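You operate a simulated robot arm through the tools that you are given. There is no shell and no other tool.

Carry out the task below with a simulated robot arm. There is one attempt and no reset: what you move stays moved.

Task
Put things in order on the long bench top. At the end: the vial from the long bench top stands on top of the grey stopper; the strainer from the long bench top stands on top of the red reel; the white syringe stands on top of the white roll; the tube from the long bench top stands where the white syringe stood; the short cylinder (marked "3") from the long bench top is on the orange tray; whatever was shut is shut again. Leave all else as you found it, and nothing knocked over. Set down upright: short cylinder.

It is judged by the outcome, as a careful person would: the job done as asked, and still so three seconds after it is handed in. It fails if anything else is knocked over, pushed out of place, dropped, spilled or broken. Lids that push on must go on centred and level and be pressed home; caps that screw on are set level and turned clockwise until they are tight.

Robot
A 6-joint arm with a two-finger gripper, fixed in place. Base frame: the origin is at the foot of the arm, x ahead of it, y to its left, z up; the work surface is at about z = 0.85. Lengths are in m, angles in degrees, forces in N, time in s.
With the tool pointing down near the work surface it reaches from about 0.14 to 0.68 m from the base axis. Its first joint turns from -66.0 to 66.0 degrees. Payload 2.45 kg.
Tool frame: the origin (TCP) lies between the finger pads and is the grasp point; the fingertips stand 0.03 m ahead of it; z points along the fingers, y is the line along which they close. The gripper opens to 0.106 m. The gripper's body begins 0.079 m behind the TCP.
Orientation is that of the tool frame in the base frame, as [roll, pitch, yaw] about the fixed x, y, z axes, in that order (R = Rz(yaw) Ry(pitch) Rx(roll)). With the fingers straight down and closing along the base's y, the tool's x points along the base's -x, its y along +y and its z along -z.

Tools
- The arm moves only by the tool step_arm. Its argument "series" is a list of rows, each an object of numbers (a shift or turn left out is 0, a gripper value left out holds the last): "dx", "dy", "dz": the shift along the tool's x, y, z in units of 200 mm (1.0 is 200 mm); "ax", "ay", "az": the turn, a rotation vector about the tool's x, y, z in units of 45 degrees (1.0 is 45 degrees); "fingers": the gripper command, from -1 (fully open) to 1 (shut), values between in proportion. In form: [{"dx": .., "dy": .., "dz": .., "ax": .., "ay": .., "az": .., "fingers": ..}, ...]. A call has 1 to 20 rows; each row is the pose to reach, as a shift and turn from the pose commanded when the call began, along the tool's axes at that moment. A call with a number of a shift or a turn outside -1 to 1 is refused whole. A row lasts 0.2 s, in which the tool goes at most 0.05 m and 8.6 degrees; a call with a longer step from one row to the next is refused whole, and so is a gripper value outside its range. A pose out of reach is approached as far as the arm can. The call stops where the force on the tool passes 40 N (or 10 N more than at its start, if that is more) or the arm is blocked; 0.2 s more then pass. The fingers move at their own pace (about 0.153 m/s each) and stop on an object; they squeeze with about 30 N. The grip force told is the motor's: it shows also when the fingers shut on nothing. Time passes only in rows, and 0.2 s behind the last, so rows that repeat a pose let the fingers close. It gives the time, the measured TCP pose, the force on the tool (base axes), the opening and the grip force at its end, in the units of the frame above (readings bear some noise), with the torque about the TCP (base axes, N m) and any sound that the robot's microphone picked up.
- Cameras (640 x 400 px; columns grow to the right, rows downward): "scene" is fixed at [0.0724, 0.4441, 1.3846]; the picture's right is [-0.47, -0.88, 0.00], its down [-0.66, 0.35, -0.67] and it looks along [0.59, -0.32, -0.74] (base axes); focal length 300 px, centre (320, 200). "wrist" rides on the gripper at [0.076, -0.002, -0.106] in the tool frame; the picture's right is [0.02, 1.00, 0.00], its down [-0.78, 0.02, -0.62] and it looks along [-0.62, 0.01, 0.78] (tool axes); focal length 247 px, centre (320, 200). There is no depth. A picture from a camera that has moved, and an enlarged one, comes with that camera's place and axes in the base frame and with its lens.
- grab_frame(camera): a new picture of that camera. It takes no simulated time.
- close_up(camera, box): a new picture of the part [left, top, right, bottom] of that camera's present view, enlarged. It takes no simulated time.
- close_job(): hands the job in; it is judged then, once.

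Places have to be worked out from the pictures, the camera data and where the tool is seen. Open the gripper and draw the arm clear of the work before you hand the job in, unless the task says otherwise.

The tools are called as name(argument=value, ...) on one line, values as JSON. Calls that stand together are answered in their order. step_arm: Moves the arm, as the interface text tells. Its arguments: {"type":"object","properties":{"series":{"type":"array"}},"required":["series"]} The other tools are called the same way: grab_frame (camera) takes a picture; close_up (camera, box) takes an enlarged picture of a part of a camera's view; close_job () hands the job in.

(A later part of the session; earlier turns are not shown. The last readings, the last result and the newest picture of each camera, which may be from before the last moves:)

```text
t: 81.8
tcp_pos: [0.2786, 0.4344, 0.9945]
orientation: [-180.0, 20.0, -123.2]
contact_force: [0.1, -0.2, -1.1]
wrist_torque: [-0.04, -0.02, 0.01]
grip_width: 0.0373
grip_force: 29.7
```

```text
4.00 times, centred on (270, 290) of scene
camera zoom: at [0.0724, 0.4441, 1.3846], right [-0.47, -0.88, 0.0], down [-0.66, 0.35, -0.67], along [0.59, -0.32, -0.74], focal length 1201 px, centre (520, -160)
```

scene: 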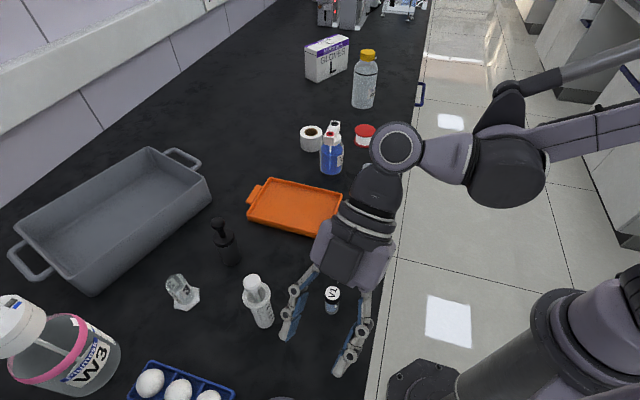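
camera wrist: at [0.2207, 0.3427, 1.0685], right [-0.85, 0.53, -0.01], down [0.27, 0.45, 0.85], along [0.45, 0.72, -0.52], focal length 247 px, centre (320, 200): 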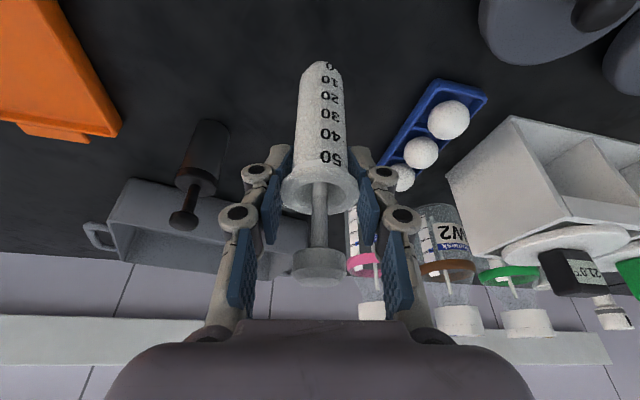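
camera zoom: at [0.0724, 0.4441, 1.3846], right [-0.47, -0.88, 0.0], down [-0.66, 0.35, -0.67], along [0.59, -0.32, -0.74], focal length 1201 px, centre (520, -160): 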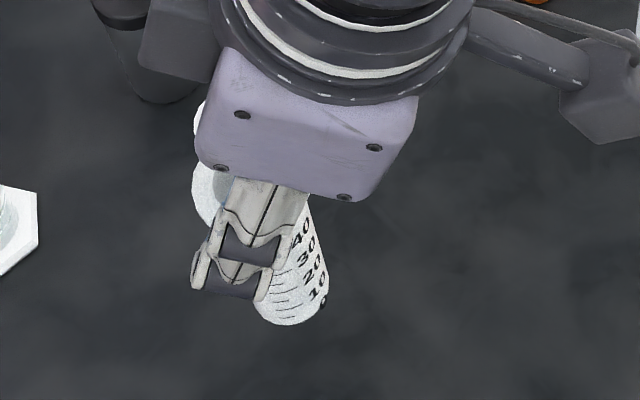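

It hangs upright in the grip. I lift it to z≈1.12 and swing toward the roll, turning the lean with the arm's azimuth.

step_arm(series=[{"dx": -0.0715, "dz": -0.197}, {"dx": -0.143, "dz": -0.393}, {"dx": -0.2146, "dz": -0.59}, {"dx": -0.228, "dy": -0.18, "dz": -0.585, "ax": 0.035, "az": 0.096}, {"dx": -0.241, "dy": -0.36, "dz": -0.58, "ax": 0.07, "az": 0.192}, {"dx": -0.2545, "dy": -0.54, "dz": -0.576, "ax": 0.105, "az": 0.288}, {"dx": -0.268, "dy": -0.72, "dz": -0.571, "ax": 0.14, "az": 0.384}, {"dx": -0.281, "dy": -0.908, "dz": -0.566, "ax": 0.175, "az": 0.48}, {"dx": -0.281, "dy": -0.908, "dz": -0.566, "ax": 0.175, "az": 0.48}])

grab_frame(camera="wrist")

grab_frame(camera="scene")

```text
t: 83.8
tcp_pos: [0.4406, 0.3472, 1.1192]
orientation: [-179.9, 20.1, -146.3]
contact_force: [-0.1, 0.9, -0.4]
wrist_torque: [0.02, -0.01, -0.01]
grip_width: 0.0372
grip_force: 30.3
```

```text
taken
camera wrist: at [0.3498, 0.2848, 1.1925], right [-0.57, 0.82, -0.01], down [0.42, 0.3, 0.85], along [0.7, 0.49, -0.52], focal length 247 px, centre (320, 200)
```

wrist: 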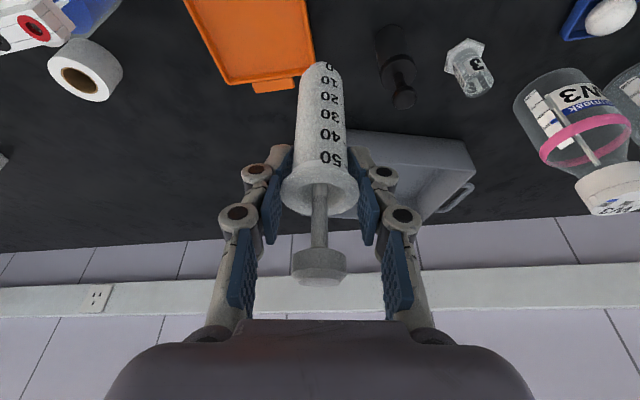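

```text
taken
```

scene: 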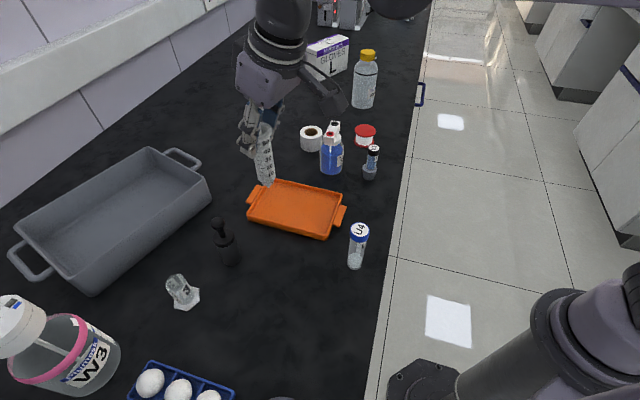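

step_arm(series=[{"dx": -0.05, "dy": -0.19, "dz": 0.0186, "ax": 0.018, "az": 0.05}, {"dx": -0.102, "dy": -0.378, "dz": 0.037, "ax": 0.036, "az": 0.1}, {"dx": -0.153, "dy": -0.567, "dz": 0.056, "ax": 0.055, "az": 0.15}, {"dx": -0.204, "dy": -0.756, "dz": 0.074, "ax": 0.073, "az": 0.2}, {"dx": -0.2555, "dy": -0.9445, "dz": 0.093, "ax": 0.091, "az": 0.2506}, {"dx": -0.2555, "dy": -0.9445, "dz": 0.093, "ax": 0.091, "az": 0.2506}])

grab_frame(camera="wrist")

close_up(camera="wrist", box=[140, 80, 300, 180])

```text
t: 85.2
tcp_pos: [0.5898, 0.2187, 1.1194]
orientation: [-180.0, 20.0, -158.1]
contact_force: [0.2, 0.1, -1.2]
wrist_torque: [0.01, 0.02, -0.03]
grip_width: 0.0373
grip_force: 30.2
```

```text
taken
camera wrist: at [0.4894, 0.1767, 1.1935], right [-0.39, 0.92, -0.01], down [0.48, 0.21, 0.85], along [0.79, 0.33, -0.52], focal length 247 px, centre (320, 200)
```

wrist: 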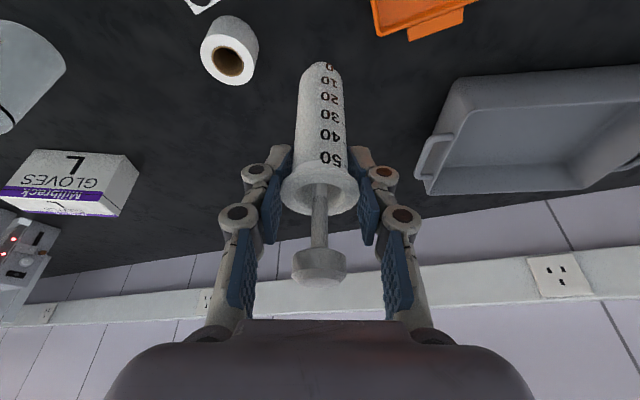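

```text
4.00 times, centred on (220, 130) of wrist
camera zoom: at [0.4894, 0.1767, 1.1935], right [-0.39, 0.92, -0.01], down [0.48, 0.21, 0.85], along [0.79, 0.33, -0.52], focal length 988 px, centre (720, 480)
```

zoom: 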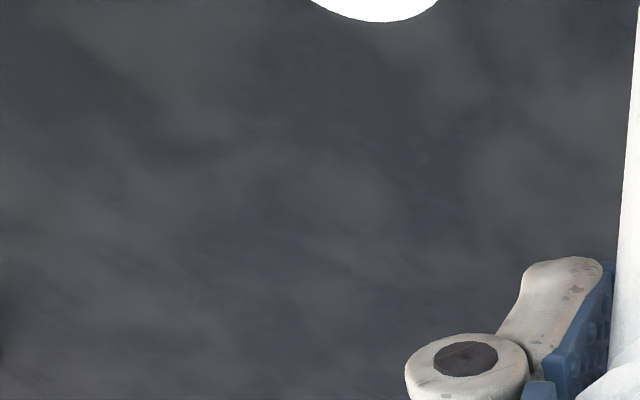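

close_up(camera="wrist", box=[150, 0, 310, 100])

```text
4.00 times, centred on (230, 50) of wrist
camera zoom: at [0.4894, 0.1767, 1.1935], right [-0.39, 0.92, -0.01], down [0.48, 0.21, 0.85], along [0.79, 0.33, -0.52], focal length 988 px, centre (680, 800)
```

zoom: 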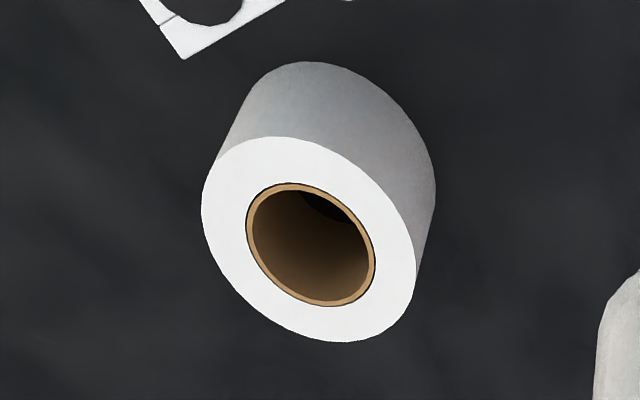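

The roll's top centre is at (0.689, 0.135). I move the syringe over it, turning the lean to the radial direction.

step_arm(series=[{"dx": -0.054, "dy": -0.115, "dz": 0.03, "ax": 0.017, "az": 0.046}, {"dx": -0.108, "dy": -0.23, "dz": 0.06, "ax": 0.033, "az": 0.092}, {"dx": -0.161, "dy": -0.344, "dz": 0.09, "ax": 0.05, "az": 0.138}, {"dx": -0.215, "dy": -0.458, "dz": 0.12, "ax": 0.067, "az": 0.184}, {"dx": -0.269, "dy": -0.573, "dz": 0.151, "ax": 0.0836, "az": 0.2297}, {"dx": -0.269, "dy": -0.573, "dz": 0.151, "ax": 0.0836, "az": 0.2297}])

grab_frame(camera="wrist")

grab_frame(camera="scene")

```text
t: 86.6
tcp_pos: [0.6896, 0.1353, 1.1123]
orientation: [-179.9, 20.0, -169.2]
contact_force: [-0.2, 0.3, -0.8]
wrist_torque: [-0.02, 0.02, 0.01]
grip_width: 0.0373
grip_force: 30.0
```

```text
taken
camera wrist: at [0.5816, 0.1127, 1.1843], right [-0.21, 0.98, -0.01], down [0.51, 0.11, 0.85], along [0.83, 0.17, -0.52], focal length 247 px, centre (320, 200)
```

wrist: 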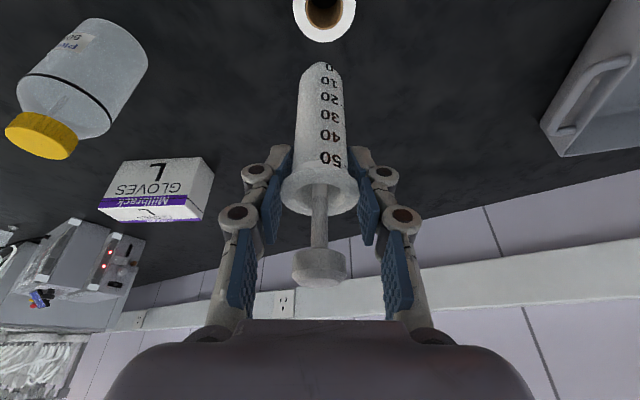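

```text
taken
```

scene: 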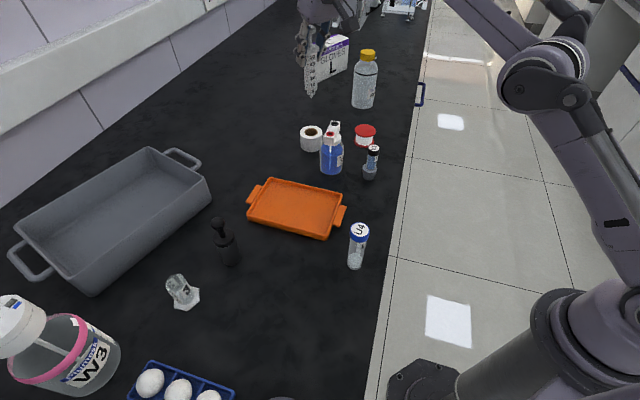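

The syringe is over the roll. I lower it to about 20 mm above the roll and look at the alignment.

step_arm(series=[{"dx": 0.035, "dz": 0.096}, {"dx": 0.07, "dz": 0.193}, {"dx": 0.105, "dz": 0.289}, {"dx": 0.14, "dz": 0.385}, {"dx": 0.14, "dz": 0.385}])

close_up(camera="wrist", box=[240, 0, 400, 100])

close_up(camera="scene", box=[270, 80, 390, 180])

```text
t: 87.8
tcp_pos: [0.6878, 0.1365, 1.0273]
orientation: [180.0, 20.1, -169.2]
contact_force: [0.1, 0.8, -1.9]
wrist_torque: [0.01, 0.01, -0.02]
grip_width: 0.037
grip_force: 29.8
```

```text
4.00 times, centred on (320, 50) of wrist
camera zoom: at [0.5808, 0.1141, 1.1008], right [-0.21, 0.98, -0.01], down [0.51, 0.11, 0.85], along [0.83, 0.17, -0.52], focal length 988 px, centre (320, 800)
```

zoom: 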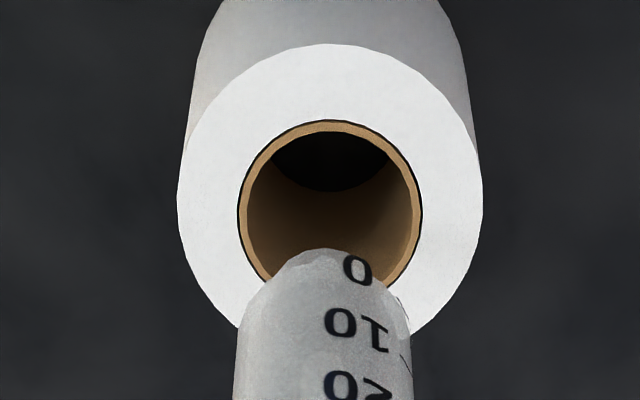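

```text
4.00 times, centred on (330, 130) of scene
camera zoom: at [0.0724, 0.4441, 1.3846], right [-0.47, -0.88, 0.0], down [-0.66, 0.35, -0.67], along [0.59, -0.32, -0.74], focal length 1201 px, centre (280, 480)
```

zoom: 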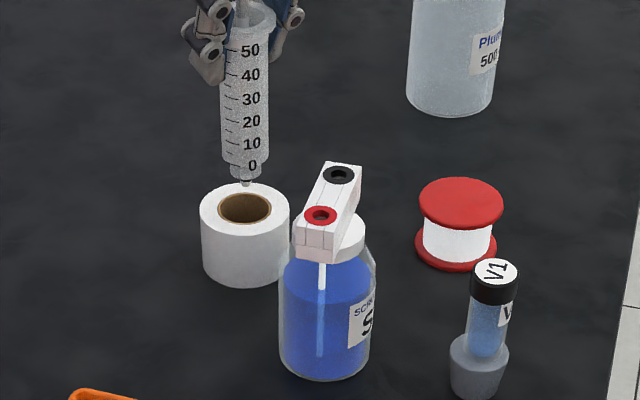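

The nozzle is centred over the roll within 1 mm. I lower 15 mm and then in 1 mm steps, feeling for contact at the top (expected TCP z≈1.0085 if it stands on the top).

step_arm(series=[{"dx": 0.0086, "dy": 0.004, "dz": 0.0235}, {"dx": 0.0171, "dy": 0.004, "dz": 0.047}, {"dx": 0.0257, "dy": 0.004, "dz": 0.0705}, {"dx": 0.0257, "dy": 0.004, "dz": 0.0705}])

step_arm(series=[{"dx": 0.0017, "dz": 0.0047}, {"dx": 0.0034, "dz": 0.0094}, {"dx": 0.0051, "dz": 0.0141}, {"dx": 0.0068, "dz": 0.0188}, {"dx": 0.0068, "dz": 0.0188}])

close_up(camera="scene", box=[270, 80, 390, 180])

```text
t: 88.8
tcp_pos: [0.6883, 0.138, 1.0126]
orientation: [-180.0, 20.0, -169.1]
contact_force: [0.1, -0.3, -0.5]
wrist_torque: [-0.01, -0.01, -0.01]
grip_width: 0.0372
grip_force: 30.2
```

```text
t: 90.0
tcp_pos: [0.6862, 0.137, 1.0076]
orientation: [-179.9, 20.0, -169.1]
contact_force: [-0.5, -0.5, -0.5]
wrist_torque: [0.0, 0.02, -0.03]
grip_width: 0.0375
grip_force: 29.5
```

```text
4.00 times, centred on (330, 130) of scene
camera zoom: at [0.0724, 0.4441, 1.3846], right [-0.47, -0.88, 0.0], down [-0.66, 0.35, -0.67], along [0.59, -0.32, -0.74], focal length 1201 px, centre (280, 480)
```

zoom: 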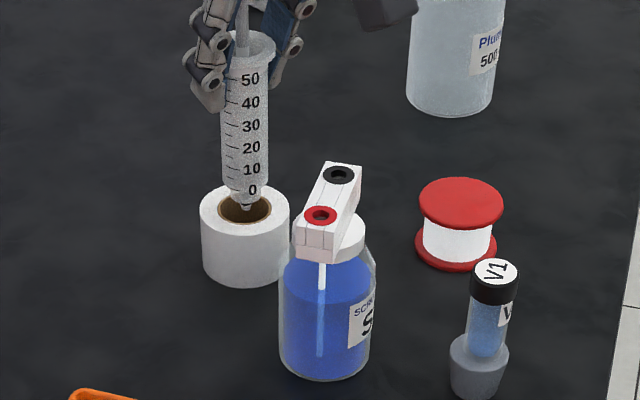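

No contact yet at the roll-top height. I continue in 1 mm steps.

step_arm(series=[{"dx": 0.0017, "dz": 0.0047}, {"dx": 0.0034, "dz": 0.0094}, {"dx": 0.0051, "dz": 0.0141}, {"dx": 0.0068, "dz": 0.0188}, {"dx": 0.0086, "dz": 0.0235}, {"dx": 0.0086, "dz": 0.0235}])

close_up(camera="scene", box=[290, 110, 350, 160])

```text
t: 91.4
tcp_pos: [0.6877, 0.1384, 1.0035]
orientation: [-179.9, 20.1, -169.2]
contact_force: [0.9, 1.1, 22.2]
wrist_torque: [0.06, -0.2, 0.02]
grip_width: 0.0376
grip_force: 30.1
```

```text
8.00 times, centred on (320, 135) of scene
camera zoom: at [0.0719, 0.444, 1.3847], right [-0.47, -0.88, 0.0], down [-0.66, 0.35, -0.67], along [0.59, -0.32, -0.74], focal length 2402 px, centre (320, 720)
```

zoom: 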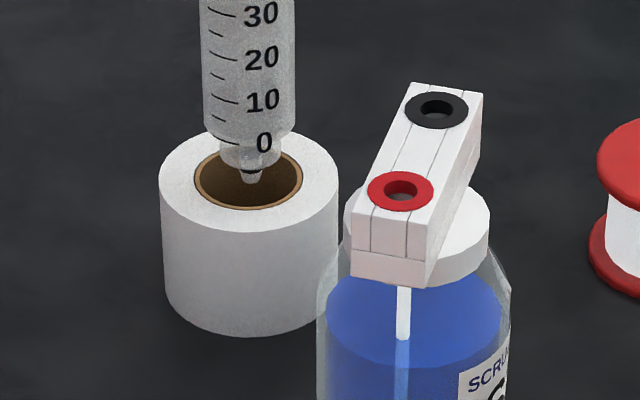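

Contact at TCP z 1.0035: in the picture the nozzle tip sits at the roll's top plane at the hole centre, so it is standing on top. I ease the pressure slightly before releasing.

step_arm(series=[{"dx": -0.0009, "dz": -0.0024}, {"dx": -0.0009, "dz": -0.0024}])

close_up(camera="wrist", box=[220, 40, 420, 290])

```text
t: 92.0
tcp_pos: [0.6877, 0.1373, 1.004]
orientation: [-179.9, 20.0, -169.2]
contact_force: [-0.4, 0.4, 12.2]
wrist_torque: [0.01, 0.0, 0.01]
grip_width: 0.0374
grip_force: 29.9
```

```text
1.60 times, centred on (320, 165) of wrist
camera zoom: at [0.5806, 0.1152, 1.078], right [-0.21, 0.98, -0.01], down [0.51, 0.12, 0.85], along [0.83, 0.17, -0.52], focal length 395 px, centre (320, 256)
```

zoom: 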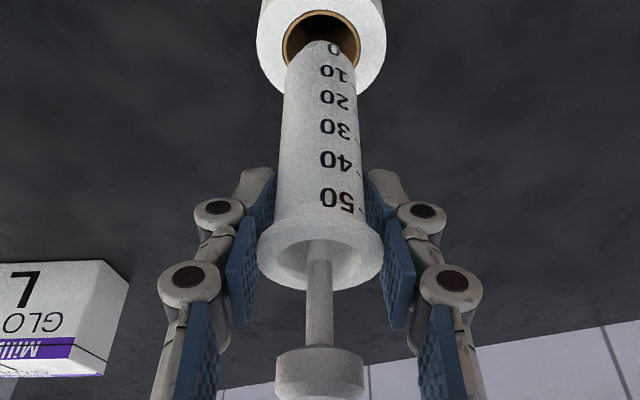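

step_arm(series=[{"dx": -0.0007, "dz": -0.0019}, {"dx": -0.0007, "dz": -0.0019, "fingers": 0.2}, {"dx": -0.0007, "dz": -0.0019, "fingers": 0.1}, {"dx": -0.0007, "dz": -0.0019, "fingers": -0.1}, {"dx": -0.0007, "dz": -0.0019, "fingers": -0.3}, {"dx": -0.0007, "dz": -0.0019, "fingers": -0.415}])

close_up(camera="wrist", box=[220, 40, 420, 290])

close_up(camera="scene", box=[270, 80, 390, 180])

```text
t: 93.4
tcp_pos: [0.6876, 0.137, 1.0043]
orientation: [179.9, 20.0, -169.0]
contact_force: [-0.1, 0.1, -0.3]
wrist_torque: [0.02, 0.01, -0.02]
grip_width: 0.0751
grip_force: 0.1
```

```text
1.60 times, centred on (320, 165) of wrist
camera zoom: at [0.5809, 0.115, 1.0784], right [-0.21, 0.98, -0.01], down [0.51, 0.11, 0.85], along [0.83, 0.17, -0.52], focal length 395 px, centre (320, 256)
```

zoom: 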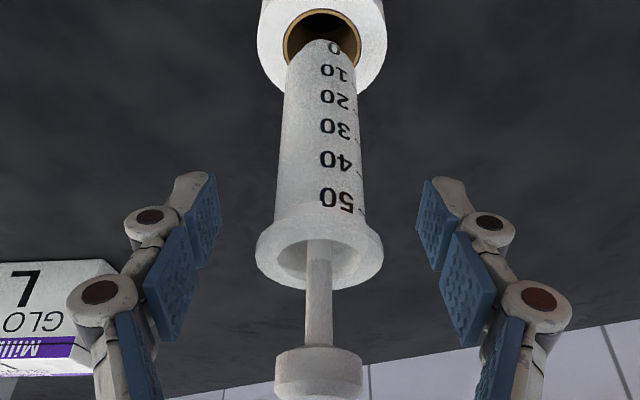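

```text
4.00 times, centred on (330, 130) of scene
camera zoom: at [0.0724, 0.4441, 1.3846], right [-0.47, -0.88, 0.0], down [-0.66, 0.35, -0.67], along [0.59, -0.32, -0.74], focal length 1201 px, centre (280, 480)
```

zoom: 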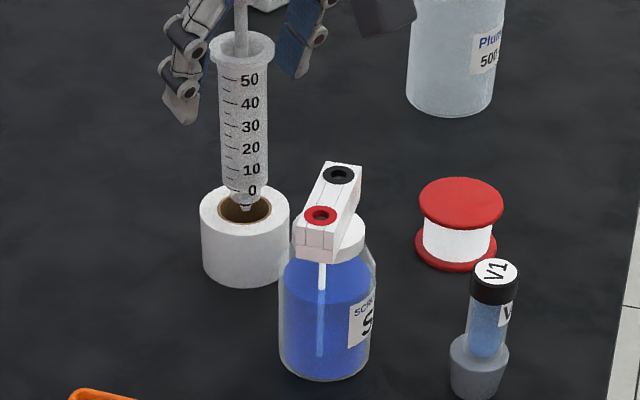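

The syringe stands on the roll, stable. I retreat along the tool axis and then check again.

step_arm(series=[{"dz": -0.08}, {"dz": -0.2}, {"dz": -0.36}, {"dz": -0.55}, {"dz": -0.75}, {"dz": -0.8}])

close_up(camera="scene", box=[270, 80, 390, 180])

grab_frame(camera="wrist")

```text
t: 94.8
tcp_pos: [0.634, 0.1264, 1.155]
orientation: [180.0, 19.9, -169.1]
contact_force: [-0.3, 0.5, -1.2]
wrist_torque: [-0.01, -0.05, 0.01]
grip_width: 0.0753
grip_force: 0.1
```

```text
4.00 times, centred on (330, 130) of scene
camera zoom: at [0.0724, 0.4441, 1.3846], right [-0.47, -0.88, 0.0], down [-0.66, 0.35, -0.67], along [0.59, -0.32, -0.74], focal length 1201 px, centre (280, 480)
```

zoom: 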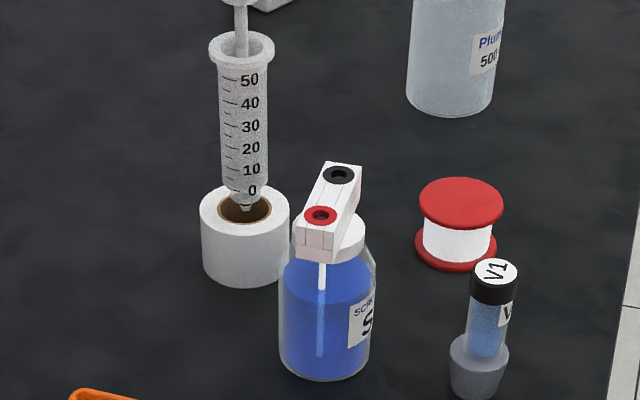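

```text
taken
camera wrist: at [0.5269, 0.1035, 1.2289], right [-0.21, 0.98, -0.01], down [0.51, 0.11, 0.85], along [0.83, 0.17, -0.52], focal length 247 px, centre (320, 200)
```

wrist: 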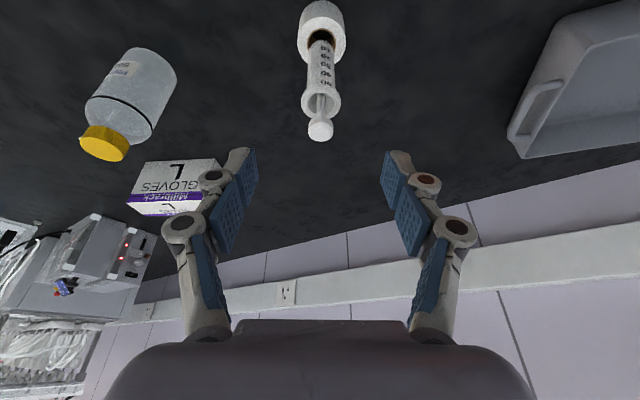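

Syringe done. Next the tube U4: I straighten the tool and move back toward it.

step_arm(series=[{"dx": 0.14, "dy": 0.1, "dz": -0.05, "ay": 0.075}, {"dx": 0.28, "dy": 0.2, "dz": -0.1, "ay": 0.15}, {"dx": 0.43, "dy": 0.3, "dz": -0.15, "ay": 0.225}, {"dx": 0.57, "dy": 0.4, "dz": -0.2, "ay": 0.3}, {"dx": 0.71, "dy": 0.5, "dz": -0.26, "ay": 0.375}, {"dx": 0.851, "dy": 0.5835, "dz": -0.3095, "ay": 0.444}, {"dx": 0.851, "dy": 0.5835, "dz": -0.3095, "ay": 0.444}])

grab_frame(camera="wrist")

```text
t: 96.4
tcp_pos: [0.4325, 0.2056, 1.1548]
orientation: [180.0, 0.0, -169.1]
contact_force: [-1.4, 0.5, 0.3]
wrist_torque: [-0.02, 0.01, -0.02]
grip_width: 0.0753
grip_force: 0.0
```

```text
taken
camera wrist: at [0.3565, 0.1902, 1.2618], right [-0.21, 0.98, 0.0], down [0.77, 0.16, 0.62], along [0.61, 0.13, -0.78], focal length 247 px, centre (320, 200)
```

wrist: 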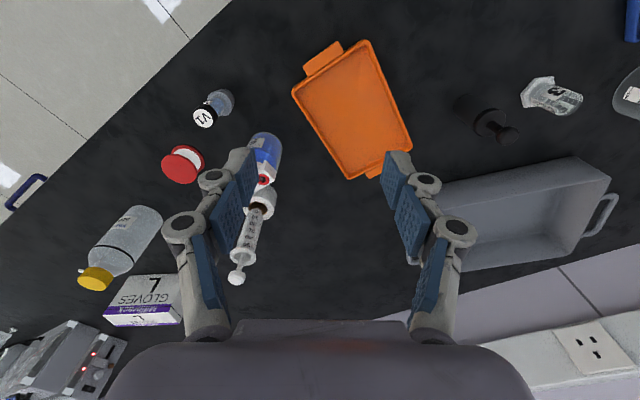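

step_arm(series=[{"dx": 0.15, "dy": 0.07, "az": -0.13}, {"dx": 0.3, "dy": 0.14, "az": -0.27}, {"dx": 0.45, "dy": 0.22, "az": -0.4}, {"dx": 0.593, "dy": 0.2885, "az": -0.533}, {"dx": 0.593, "dy": 0.2885, "az": -0.533}])

grab_frame(camera="wrist")

close_up(camera="wrist", box=[240, 40, 400, 160])

```text
t: 97.6
tcp_pos: [0.3071, 0.2395, 1.1541]
orientation: [-180.0, 0.1, -145.0]
contact_force: [0.3, -1.1, 0.1]
wrist_torque: [0.0, -0.01, 0.0]
grip_width: 0.0751
grip_force: 0.1
```

```text
taken
camera wrist: at [0.244, 0.1939, 1.2619], right [-0.59, 0.81, 0.0], down [0.63, 0.46, 0.62], along [0.5, 0.37, -0.78], focal length 247 px, centre (320, 200)
```

wrist: 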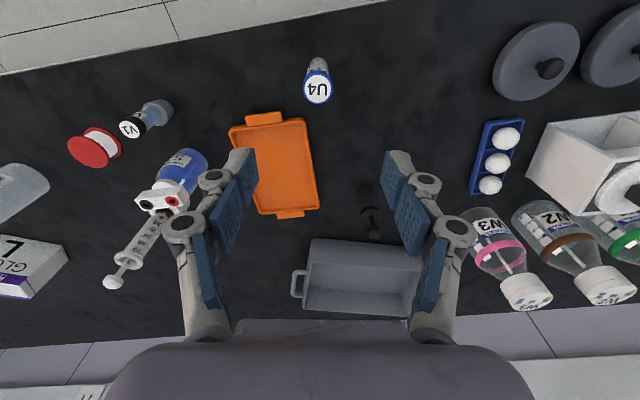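

```text
3.33 times, centred on (320, 100) of wrist
camera zoom: at [0.244, 0.1939, 1.2619], right [-0.59, 0.81, 0.0], down [0.63, 0.46, 0.62], along [0.5, 0.37, -0.78], focal length 823 px, centre (320, 533)
```

zoom: 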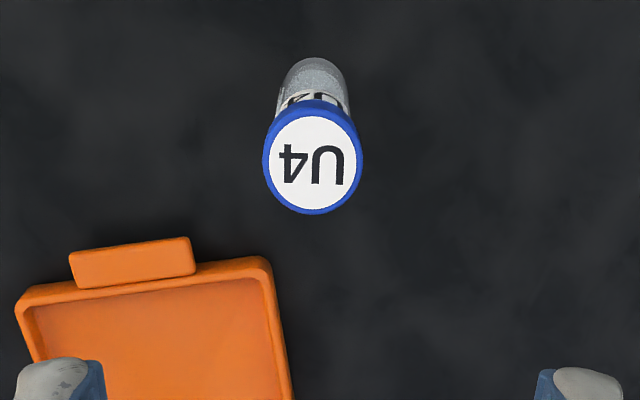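

U4's axis is at (0.308, 0.2345), cap top z≈0.963. I descend to grip it at the cap.

step_arm(series=[{"dx": 0.0095, "dy": -0.024, "dz": 0.2}, {"dx": 0.0095, "dy": -0.024, "dz": 0.4}, {"dx": 0.0095, "dy": -0.024, "dz": 0.6}, {"dx": 0.0095, "dy": -0.024, "dz": 0.75}, {"dx": 0.0095, "dy": -0.024, "dz": 0.87}, {"dx": 0.0095, "dy": -0.024, "dz": 0.95}, {"dx": 0.0095, "dy": -0.024, "dz": 0.95}])

grab_frame(camera="wrist")

```text
t: 99.2
tcp_pos: [0.3077, 0.2371, 0.9647]
orientation: [-180.0, 0.1, -145.1]
contact_force: [0.1, -0.5, -0.7]
wrist_torque: [-0.01, 0.01, 0.0]
grip_width: 0.075
grip_force: 0.2
```

```text
taken
camera wrist: at [0.2455, 0.1905, 1.071], right [-0.59, 0.81, 0.0], down [0.63, 0.46, 0.62], along [0.5, 0.37, -0.78], focal length 247 px, centre (320, 200)
```

wrist: 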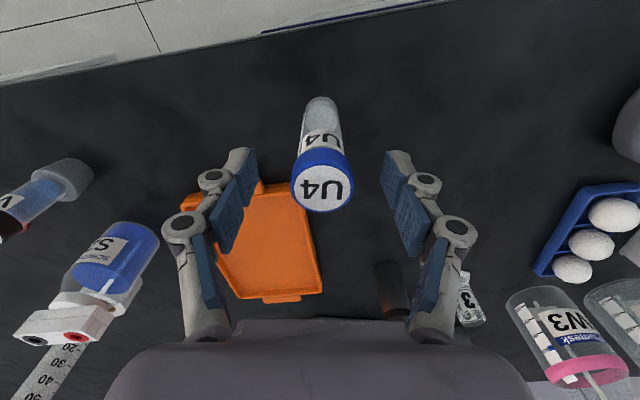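

The cap is centred at TCP height. I go down 13 mm and close.

step_arm(series=[{"dz": 0.03}, {"dz": 0.065}, {"dz": 0.065}, {"dz": 0.065, "fingers": 0.0}, {"dz": 0.065, "fingers": 0.5}, {"dz": 0.065, "fingers": 1}, {"dz": 0.065, "fingers": 1}])

```text
t: 100.8
tcp_pos: [0.3082, 0.2362, 0.9518]
orientation: [-180.0, 0.1, -145.1]
contact_force: [0.0, 0.5, 2.5]
wrist_torque: [0.06, 0.0, 0.03]
grip_width: 0.0302
grip_force: 30.1
```

Gripped (30 mm). I lift 100 mm and carry it to the syringe's former place (0.280, 0.4345).

step_arm(series=[{"dz": -0.1}, {"dz": -0.25}, {"dz": -0.4}, {"dz": -0.5}, {"dx": -0.09, "dy": 0.18, "dz": -0.5}, {"dx": -0.18, "dy": 0.36, "dz": -0.5}, {"dx": -0.27, "dy": 0.54, "dz": -0.5}, {"dx": -0.36, "dy": 0.72, "dz": -0.5}, {"dx": -0.4535, "dy": 0.8935, "dz": -0.5}, {"dx": -0.4535, "dy": 0.8935, "dz": -0.5}, {"dx": -0.4535, "dy": 0.8935, "dz": -0.35}, {"dx": -0.4535, "dy": 0.8935, "dz": -0.2}, {"dx": -0.4535, "dy": 0.8935, "dz": -0.1}, {"dx": -0.4535, "dy": 0.8935, "dz": -0.04}, {"dx": -0.4535, "dy": 0.8935, "dz": -0.04}])

grab_frame(camera="scene")

```text
t: 104.0
tcp_pos: [0.2805, 0.4355, 0.9593]
orientation: [180.0, 0.1, -145.1]
contact_force: [-0.1, 0.0, 0.1]
wrist_torque: [0.0, 0.0, 0.05]
grip_width: 0.0299
grip_force: 29.9
```

```text
taken
```

scene: 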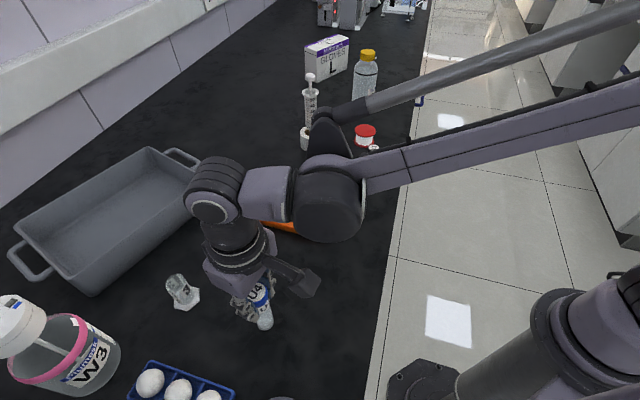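

step_arm(series=[{"dz": 0.015}, {"dz": 0.03}, {"dz": 0.035}, {"dz": 0.04}, {"dz": 0.04}])

```text
t: 105.2
tcp_pos: [0.282, 0.4349, 0.951]
orientation: [-179.9, 0.1, -145.1]
contact_force: [0.6, -0.1, -0.2]
wrist_torque: [-0.01, 0.0, 0.0]
grip_width: 0.0302
grip_force: 30.0
```

step_arm(series=[{"dz": 0.004}, {"dz": 0.008}, {"dz": 0.008}])

```text
t: 106.0
tcp_pos: [0.281, 0.4357, 0.9511]
orientation: [180.0, 0.2, -145.0]
contact_force: [-0.2, 1.2, 22.0]
wrist_torque: [0.03, 0.0, 0.0]
grip_width: 0.0303
grip_force: 29.8
```

Contact. I ease off, open the fingers and rise.

step_arm(series=[{"dz": -0.003}, {"dz": -0.003, "fingers": 0.3}, {"dz": -0.003, "fingers": 0.1}, {"dz": -0.003, "fingers": -0.2}, {"dz": -0.003, "fingers": -0.3}, {"dz": -0.1, "fingers": -0.3}, {"dz": -0.25, "fingers": -0.3}, {"dz": -0.4, "fingers": -0.3}, {"dz": -0.55, "fingers": -0.3}, {"dz": -0.7, "fingers": -0.3}, {"dz": -0.7, "fingers": -0.3}])

grab_frame(camera="wrist")

grab_frame(camera="scene")

```text
t: 108.4
tcp_pos: [0.2814, 0.4371, 1.0899]
orientation: [-179.9, 0.1, -145.2]
contact_force: [-0.5, 0.6, 0.1]
wrist_torque: [-0.03, 0.02, 0.04]
grip_width: 0.0689
grip_force: 0.1
```

```text
taken
camera wrist: at [0.2192, 0.3894, 1.1965], right [-0.59, 0.81, 0.0], down [0.63, 0.46, 0.62], along [0.5, 0.37, -0.78], focal length 247 px, centre (320, 200)
```

wrist: 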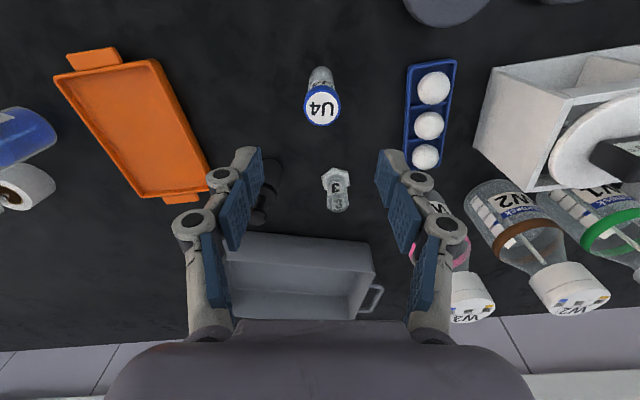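

```text
taken
```

scene: 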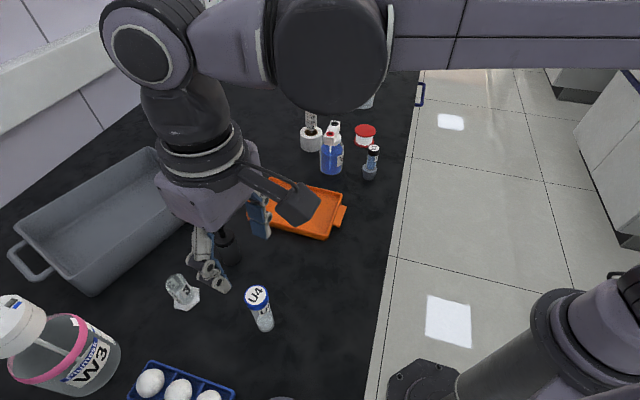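

U4 stands on the syringe's former spot. Now back to the knobbed canister (the strainer): I move above it for a grasp and a quick twist test to make sure it has no removable cap.

step_arm(series=[{"dx": -0.16, "dy": -0.1, "dz": 0.0, "az": -0.05}, {"dx": -0.33, "dy": -0.2, "dz": 0.0, "az": -0.11}, {"dx": -0.5, "dy": -0.3, "dz": 0.05, "az": -0.17}, {"dx": -0.6625, "dy": -0.3965, "dz": 0.12, "az": -0.222}, {"dx": -0.6625, "dy": -0.3965, "dz": 0.175, "az": -0.222}, {"dx": -0.6625, "dy": -0.3965, "dz": 0.175, "az": -0.222}])

close_up(camera="wrist", box=[240, 50, 400, 170])

```text
t: 109.8
tcp_pos: [0.4333, 0.4458, 1.056]
orientation: [180.0, 0.0, -135.1]
contact_force: [-0.2, -0.3, 0.2]
wrist_torque: [-0.02, 0.03, 0.03]
grip_width: 0.069
grip_force: 0.1
```

```text
3.33 times, centred on (320, 110) of wrist
camera zoom: at [0.38, 0.3906, 1.1623], right [-0.72, 0.69, 0.0], down [0.54, 0.56, 0.62], along [0.43, 0.45, -0.78], focal length 823 px, centre (320, 500)
```

zoom: 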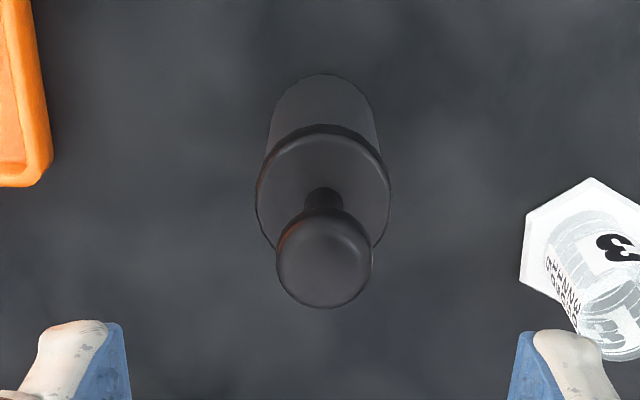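

step_arm(series=[{"dx": -0.0125, "dz": 0.1, "fingers": -0.13}, {"dx": -0.0125, "dz": 0.2, "fingers": -0.13}, {"dx": -0.0125, "dz": 0.3, "fingers": -0.13}, {"dx": -0.0125, "dz": 0.38, "fingers": -0.13}, {"dx": -0.0125, "dz": 0.42, "fingers": -0.13}, {"dx": -0.0125, "dz": 0.42, "fingers": 0.3}, {"dx": -0.0125, "dz": 0.42, "fingers": 1}, {"dx": -0.0125, "dz": 0.42, "fingers": 1}, {"dx": -0.0125, "dz": 0.42, "fingers": 1}])

```text
t: 111.8
tcp_pos: [0.4366, 0.4506, 0.9717]
orientation: [-180.0, 0.2, -135.0]
contact_force: [-0.3, -0.9, 0.2]
wrist_torque: [0.02, -0.01, -0.01]
grip_width: 0.0215
grip_force: 29.8
```

Test: with light downward pressure I turn 45° counter-clockwise and read the torque.

step_arm(series=[{"dz": 0.004}, {"dz": 0.004, "az": -0.17}, {"dz": 0.004, "az": -0.34}, {"dz": 0.004, "az": -0.51}, {"dz": 0.004, "az": -0.68}])

step_arm(series=[{"az": -0.17}, {"az": -0.3}, {"dz": -0.015, "az": -0.3}, {"dz": -0.03, "az": -0.3}, {"dz": -0.05, "az": -0.3}, {"dz": -0.05, "az": -0.3}])

close_up(camera="scene", box=[170, 190, 290, 275])

```text
t: 113.0
tcp_pos: [0.4364, 0.4472, 0.971]
orientation: [-179.9, 0.1, -104.4]
contact_force: [-0.4, 0.3, 17.9]
wrist_torque: [-0.07, 0.02, -0.02]
grip_width: 0.021
grip_force: 29.8
```

```text
t: 114.4
tcp_pos: [0.4368, 0.4485, 0.9816]
orientation: [-179.9, 0.0, -90.9]
contact_force: [-0.5, -0.4, -0.4]
wrist_torque: [-0.01, 0.02, -0.02]
grip_width: 0.021
grip_force: 30.6
```

```text
4.71 times, centred on (230, 232) of scene
camera zoom: at [0.0724, 0.4441, 1.3846], right [-0.47, -0.88, 0.0], down [-0.66, 0.35, -0.67], along [0.59, -0.32, -0.74], focal length 1413 px, centre (744, 47)
```

zoom: 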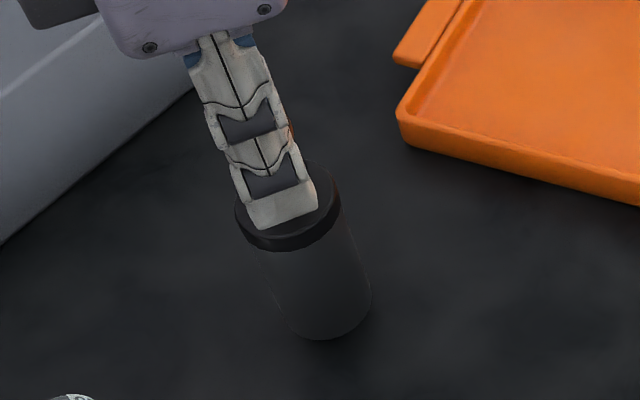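

After a 45° turn the whole piece still lifts as one and turns freely, so it is a single object: the strainer. I lift it and carry it inward, at height, toward the reel side.

step_arm(series=[{"dz": -0.12}, {"dz": -0.3}, {"dx": 0.1, "dy": 0.02, "dz": -0.42, "az": 0.14}, {"dx": 0.28, "dy": 0.05, "dz": -0.54, "az": 0.28}, {"dx": 0.46, "dy": 0.08, "dz": -0.62, "az": 0.42}, {"dx": 0.64, "dy": 0.11, "dz": -0.69, "az": 0.56}, {"dx": 0.82, "dy": 0.14, "dz": -0.69, "az": 0.7}, {"dx": 0.995, "dy": 0.167, "dz": -0.69, "az": 0.85}, {"dx": 0.995, "dy": 0.167, "dz": -0.69, "az": 1.0}, {"dx": 0.995, "dy": 0.167, "dz": -0.69, "az": 1.0}])

grab_frame(camera="wrist")

```text
t: 116.6
tcp_pos: [0.399, 0.2502, 1.119]
orientation: [-180.0, 0.2, -136.1]
contact_force: [0.3, 0.1, -0.5]
wrist_torque: [0.01, 0.02, 0.0]
grip_width: 0.0214
grip_force: 29.6
```

```text
taken
camera wrist: at [0.3444, 0.1954, 1.2238], right [-0.71, 0.71, 0.0], down [0.55, 0.55, 0.62], along [0.44, 0.44, -0.78], focal length 247 px, centre (320, 200)
```

wrist: 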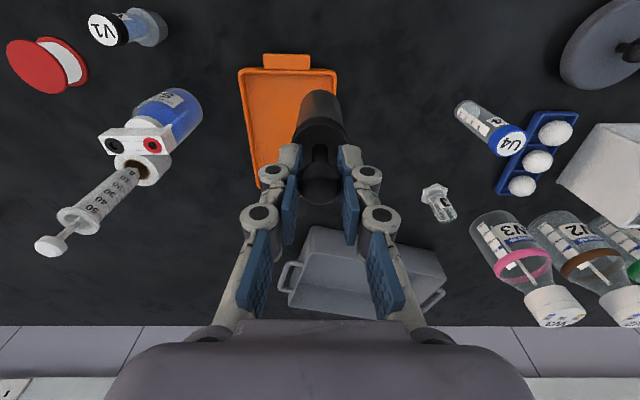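

step_arm(series=[{"dx": 0.11, "dy": -0.16, "az": 0.16}, {"dx": 0.22, "dy": -0.32, "az": 0.32}, {"dx": 0.33, "dy": -0.49, "az": 0.48}, {"dx": 0.44, "dy": -0.65, "az": 0.64}, {"dx": 0.55, "dy": -0.81, "az": 0.8}, {"dx": 0.6515, "dy": -0.97, "az": 0.97}, {"dx": 0.6515, "dy": -0.97, "az": 0.97}])

grab_frame(camera="wrist")

close_up(camera="wrist", box=[220, 100, 380, 200])

```text
t: 118.2
tcp_pos: [0.4399, 0.0156, 1.1189]
orientation: [179.9, 0.1, -179.8]
contact_force: [-1.0, 0.1, -1.0]
wrist_torque: [-0.03, -0.01, 0.04]
grip_width: 0.0209
grip_force: 29.8
```

```text
taken
camera wrist: at [0.3629, 0.0145, 1.2246], right [-0.03, 1.0, 0.0], down [0.78, 0.02, 0.62], along [0.62, 0.02, -0.78], focal length 247 px, centre (320, 200)
```

wrist: 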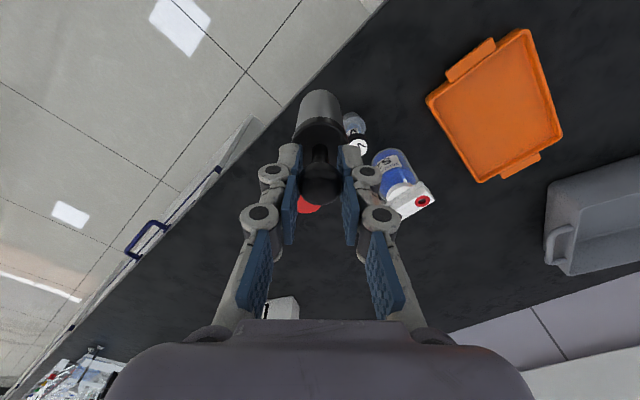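

```text
4.00 times, centred on (300, 150) of wrist
camera zoom: at [0.3629, 0.0145, 1.2246], right [-0.03, 1.0, 0.0], down [0.78, 0.02, 0.62], along [0.62, 0.02, -0.78], focal length 988 px, centre (400, 400)
```

zoom: 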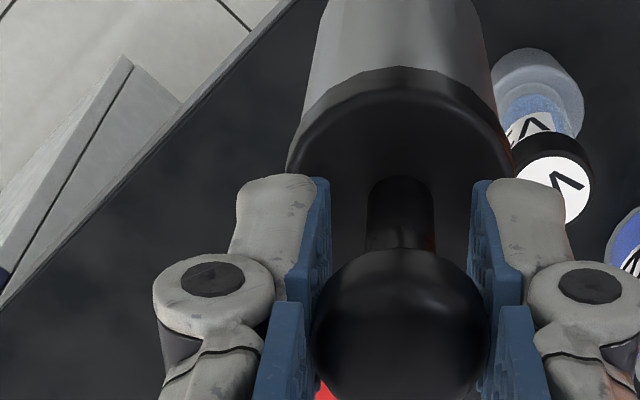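

step_arm(series=[{"dx": -0.1, "dy": -0.08, "dz": 0.0}, {"dx": -0.25, "dy": -0.178, "dz": 0.0}, {"dx": -0.4, "dy": -0.178, "dz": 0.05}, {"dx": -0.55, "dy": -0.178, "dz": 0.12}, {"dx": -0.65, "dy": -0.178, "dz": 0.195}, {"dx": -0.65, "dy": -0.178, "dz": 0.195}])

grab_frame(camera="wrist")

close_up(camera="scene", box=[310, 70, 450, 170])

```text
t: 119.6
tcp_pos: [0.5698, -0.0165, 1.0785]
orientation: [179.9, 0.0, -179.7]
contact_force: [0.0, -0.8, -1.6]
wrist_torque: [0.0, 0.04, 0.0]
grip_width: 0.0211
grip_force: 30.0
```

```text
taken
camera wrist: at [0.4925, -0.0187, 1.1849], right [-0.03, 1.0, 0.0], down [0.78, 0.02, 0.62], along [0.62, 0.02, -0.78], focal length 247 px, centre (320, 200)
```

wrist: 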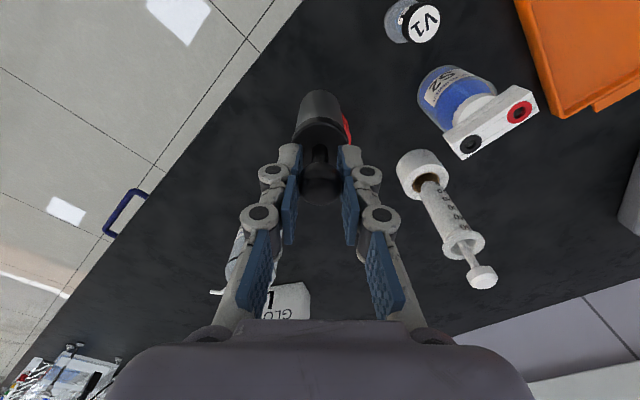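

```text
4.00 times, centred on (380, 120) of scene
camera zoom: at [0.0724, 0.4441, 1.3846], right [-0.47, -0.88, 0.0], down [-0.66, 0.35, -0.67], along [0.59, -0.32, -0.74], focal length 1201 px, centre (80, 520)
```

zoom: 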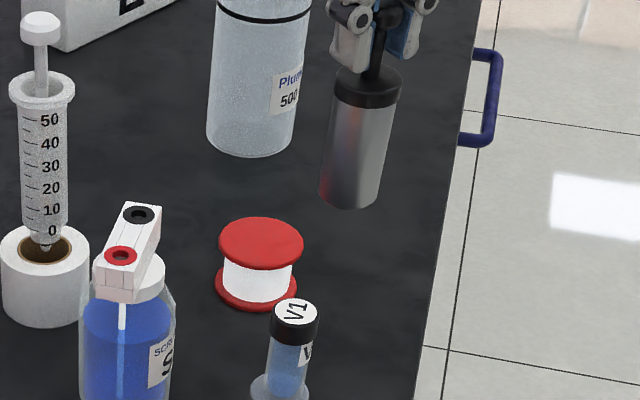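

The strainer hangs in front of the reel. I move over the reel centre (0.629, −0.007) at z≈1.06.

step_arm(series=[{"dx": -0.1, "dy": 0.015, "dz": 0.03}, {"dx": -0.2, "dy": 0.03, "dz": 0.06}, {"dx": -0.296, "dy": 0.0475, "dz": 0.09}, {"dx": -0.296, "dy": 0.0475, "dz": 0.09}])

grab_frame(camera="wrist")

close_up(camera="wrist", box=[240, 50, 400, 150])

close_up(camera="scene", box=[310, 70, 450, 170])

```text
t: 120.6
tcp_pos: [0.6292, -0.0057, 1.0599]
orientation: [-180.0, 0.0, -179.7]
contact_force: [-0.2, -0.2, -0.1]
wrist_torque: [0.01, 0.01, -0.05]
grip_width: 0.0211
grip_force: 30.2
```

```text
taken
camera wrist: at [0.5516, -0.0087, 1.1664], right [-0.03, 1.0, 0.0], down [0.78, 0.02, 0.62], along [0.62, 0.02, -0.78], focal length 247 px, centre (320, 200)
```

wrist: 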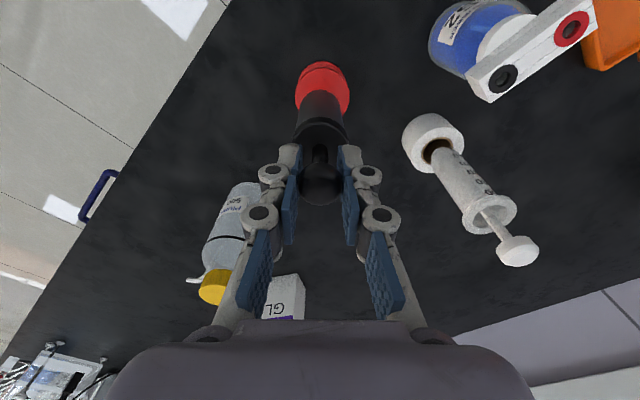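

```text
4.00 times, centred on (320, 100) of wrist
camera zoom: at [0.5516, -0.0087, 1.1664], right [-0.03, 1.0, 0.0], down [0.78, 0.02, 0.62], along [0.62, 0.02, -0.78], focal length 988 px, centre (320, 600)
```

zoom: 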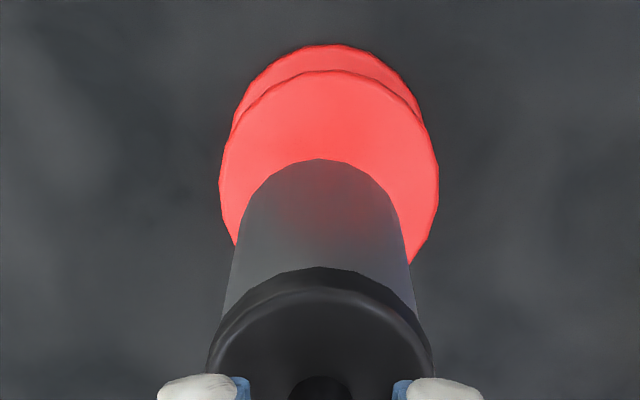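

```text
4.00 times, centred on (380, 120) of scene
camera zoom: at [0.0724, 0.4441, 1.3846], right [-0.47, -0.88, 0.0], down [-0.66, 0.35, -0.67], along [0.59, -0.32, -0.74], focal length 1201 px, centre (80, 520)
```

zoom: 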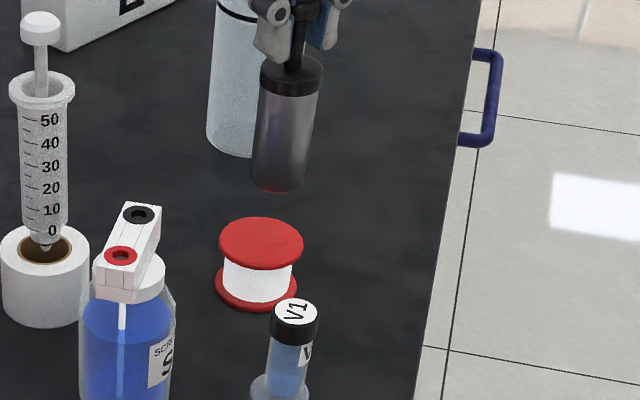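

The strainer is over the reel; views suggest the reel centre is about 4 mm further out and 4 mm toward +y. I correct and lower to a few mm above.

step_arm(series=[{"dx": -0.02, "dy": 0.02, "dz": 0.05}, {"dx": -0.02, "dy": 0.02, "dz": 0.1}, {"dx": -0.02, "dy": 0.02, "dz": 0.15}, {"dx": -0.02, "dy": 0.02, "dz": 0.19}, {"dx": -0.02, "dy": 0.02, "dz": 0.19}])

close_up(camera="scene", box=[310, 70, 450, 170])

close_up(camera="wrist", box=[240, 50, 400, 150])

```text
t: 121.8
tcp_pos: [0.6333, -0.0015, 1.0226]
orientation: [-180.0, 0.1, -179.7]
contact_force: [0.4, -0.3, -1.2]
wrist_torque: [-0.01, -0.02, 0.01]
grip_width: 0.0211
grip_force: 29.8
```

```text
4.00 times, centred on (380, 120) of scene
camera zoom: at [0.0724, 0.4441, 1.3846], right [-0.47, -0.88, 0.0], down [-0.66, 0.35, -0.67], along [0.59, -0.32, -0.74], focal length 1201 px, centre (80, 520)
```

zoom: 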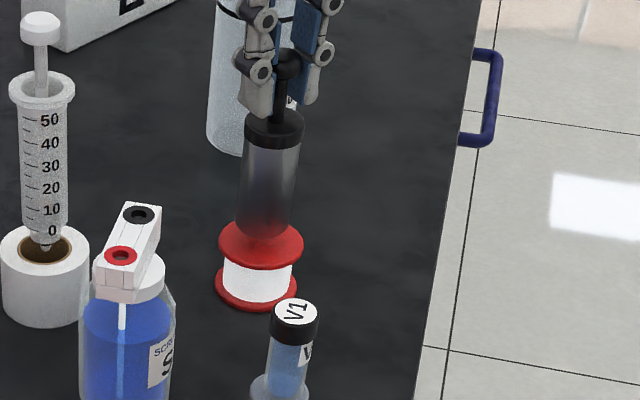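

```text
4.00 times, centred on (320, 100) of wrist
camera zoom: at [0.5562, -0.0046, 1.1291], right [-0.03, 1.0, 0.0], down [0.78, 0.02, 0.62], along [0.62, 0.02, -0.78], focal length 988 px, centre (320, 600)
```

zoom: 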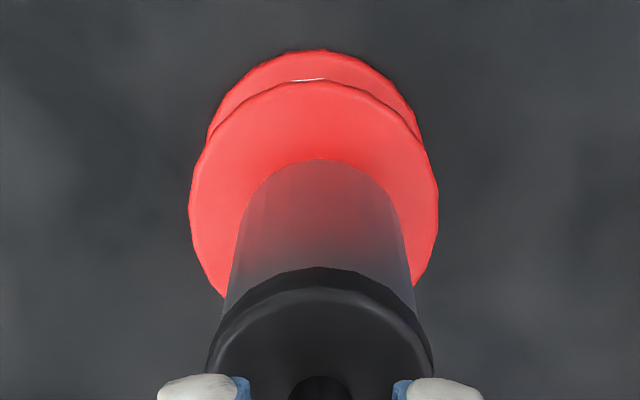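

Well centred within about 2 mm. I lower in small steps to contact.

step_arm(series=[{"dy": -0.004, "dz": 0.012}, {"dy": -0.004, "dz": 0.024}, {"dy": -0.004, "dz": 0.032}, {"dy": -0.004, "dz": 0.037}, {"dy": -0.004, "dz": 0.037}])

step_arm(series=[{"dz": 0.005}, {"dz": 0.01}, {"dz": 0.015}, {"dz": 0.015}])

```text
t: 123.0
tcp_pos: [0.6339, -0.0022, 1.0163]
orientation: [180.0, 0.1, -179.7]
contact_force: [0.3, 0.3, -0.1]
wrist_torque: [0.0, 0.01, 0.02]
grip_width: 0.0214
grip_force: 29.8
```

```text
t: 124.0
tcp_pos: [0.6327, -0.0027, 1.0124]
orientation: [180.0, 0.0, -179.7]
contact_force: [-0.1, -0.4, -0.9]
wrist_torque: [-0.01, 0.03, 0.02]
grip_width: 0.0211
grip_force: 29.6
```

step_arm(series=[{"dz": 0.005}, {"dz": 0.01}, {"dz": 0.015}, {"dz": 0.015}])

close_up(camera="scene", box=[340, 90, 420, 150])

```text
t: 125.0
tcp_pos: [0.6336, -0.0022, 1.0105]
orientation: [180.0, 0.1, -179.7]
contact_force: [0.7, -0.4, 17.0]
wrist_torque: [0.05, -0.17, 0.01]
grip_width: 0.0211
grip_force: 30.1
```

```text
6.67 times, centred on (380, 120) of scene
camera zoom: at [0.0721, 0.4441, 1.3846], right [-0.47, -0.88, 0.0], down [-0.66, 0.35, -0.67], along [0.59, -0.32, -0.74], focal length 2001 px, centre (-80, 733)
```

zoom: 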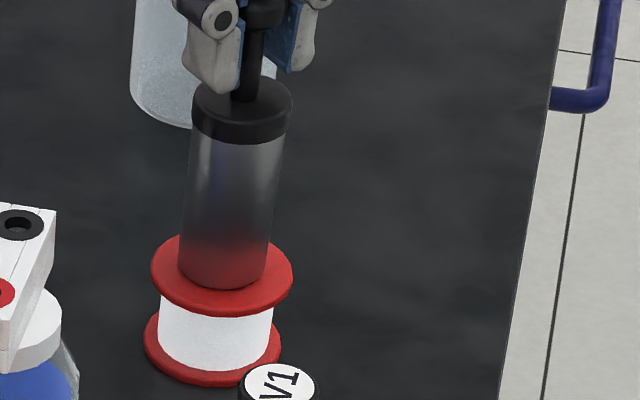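

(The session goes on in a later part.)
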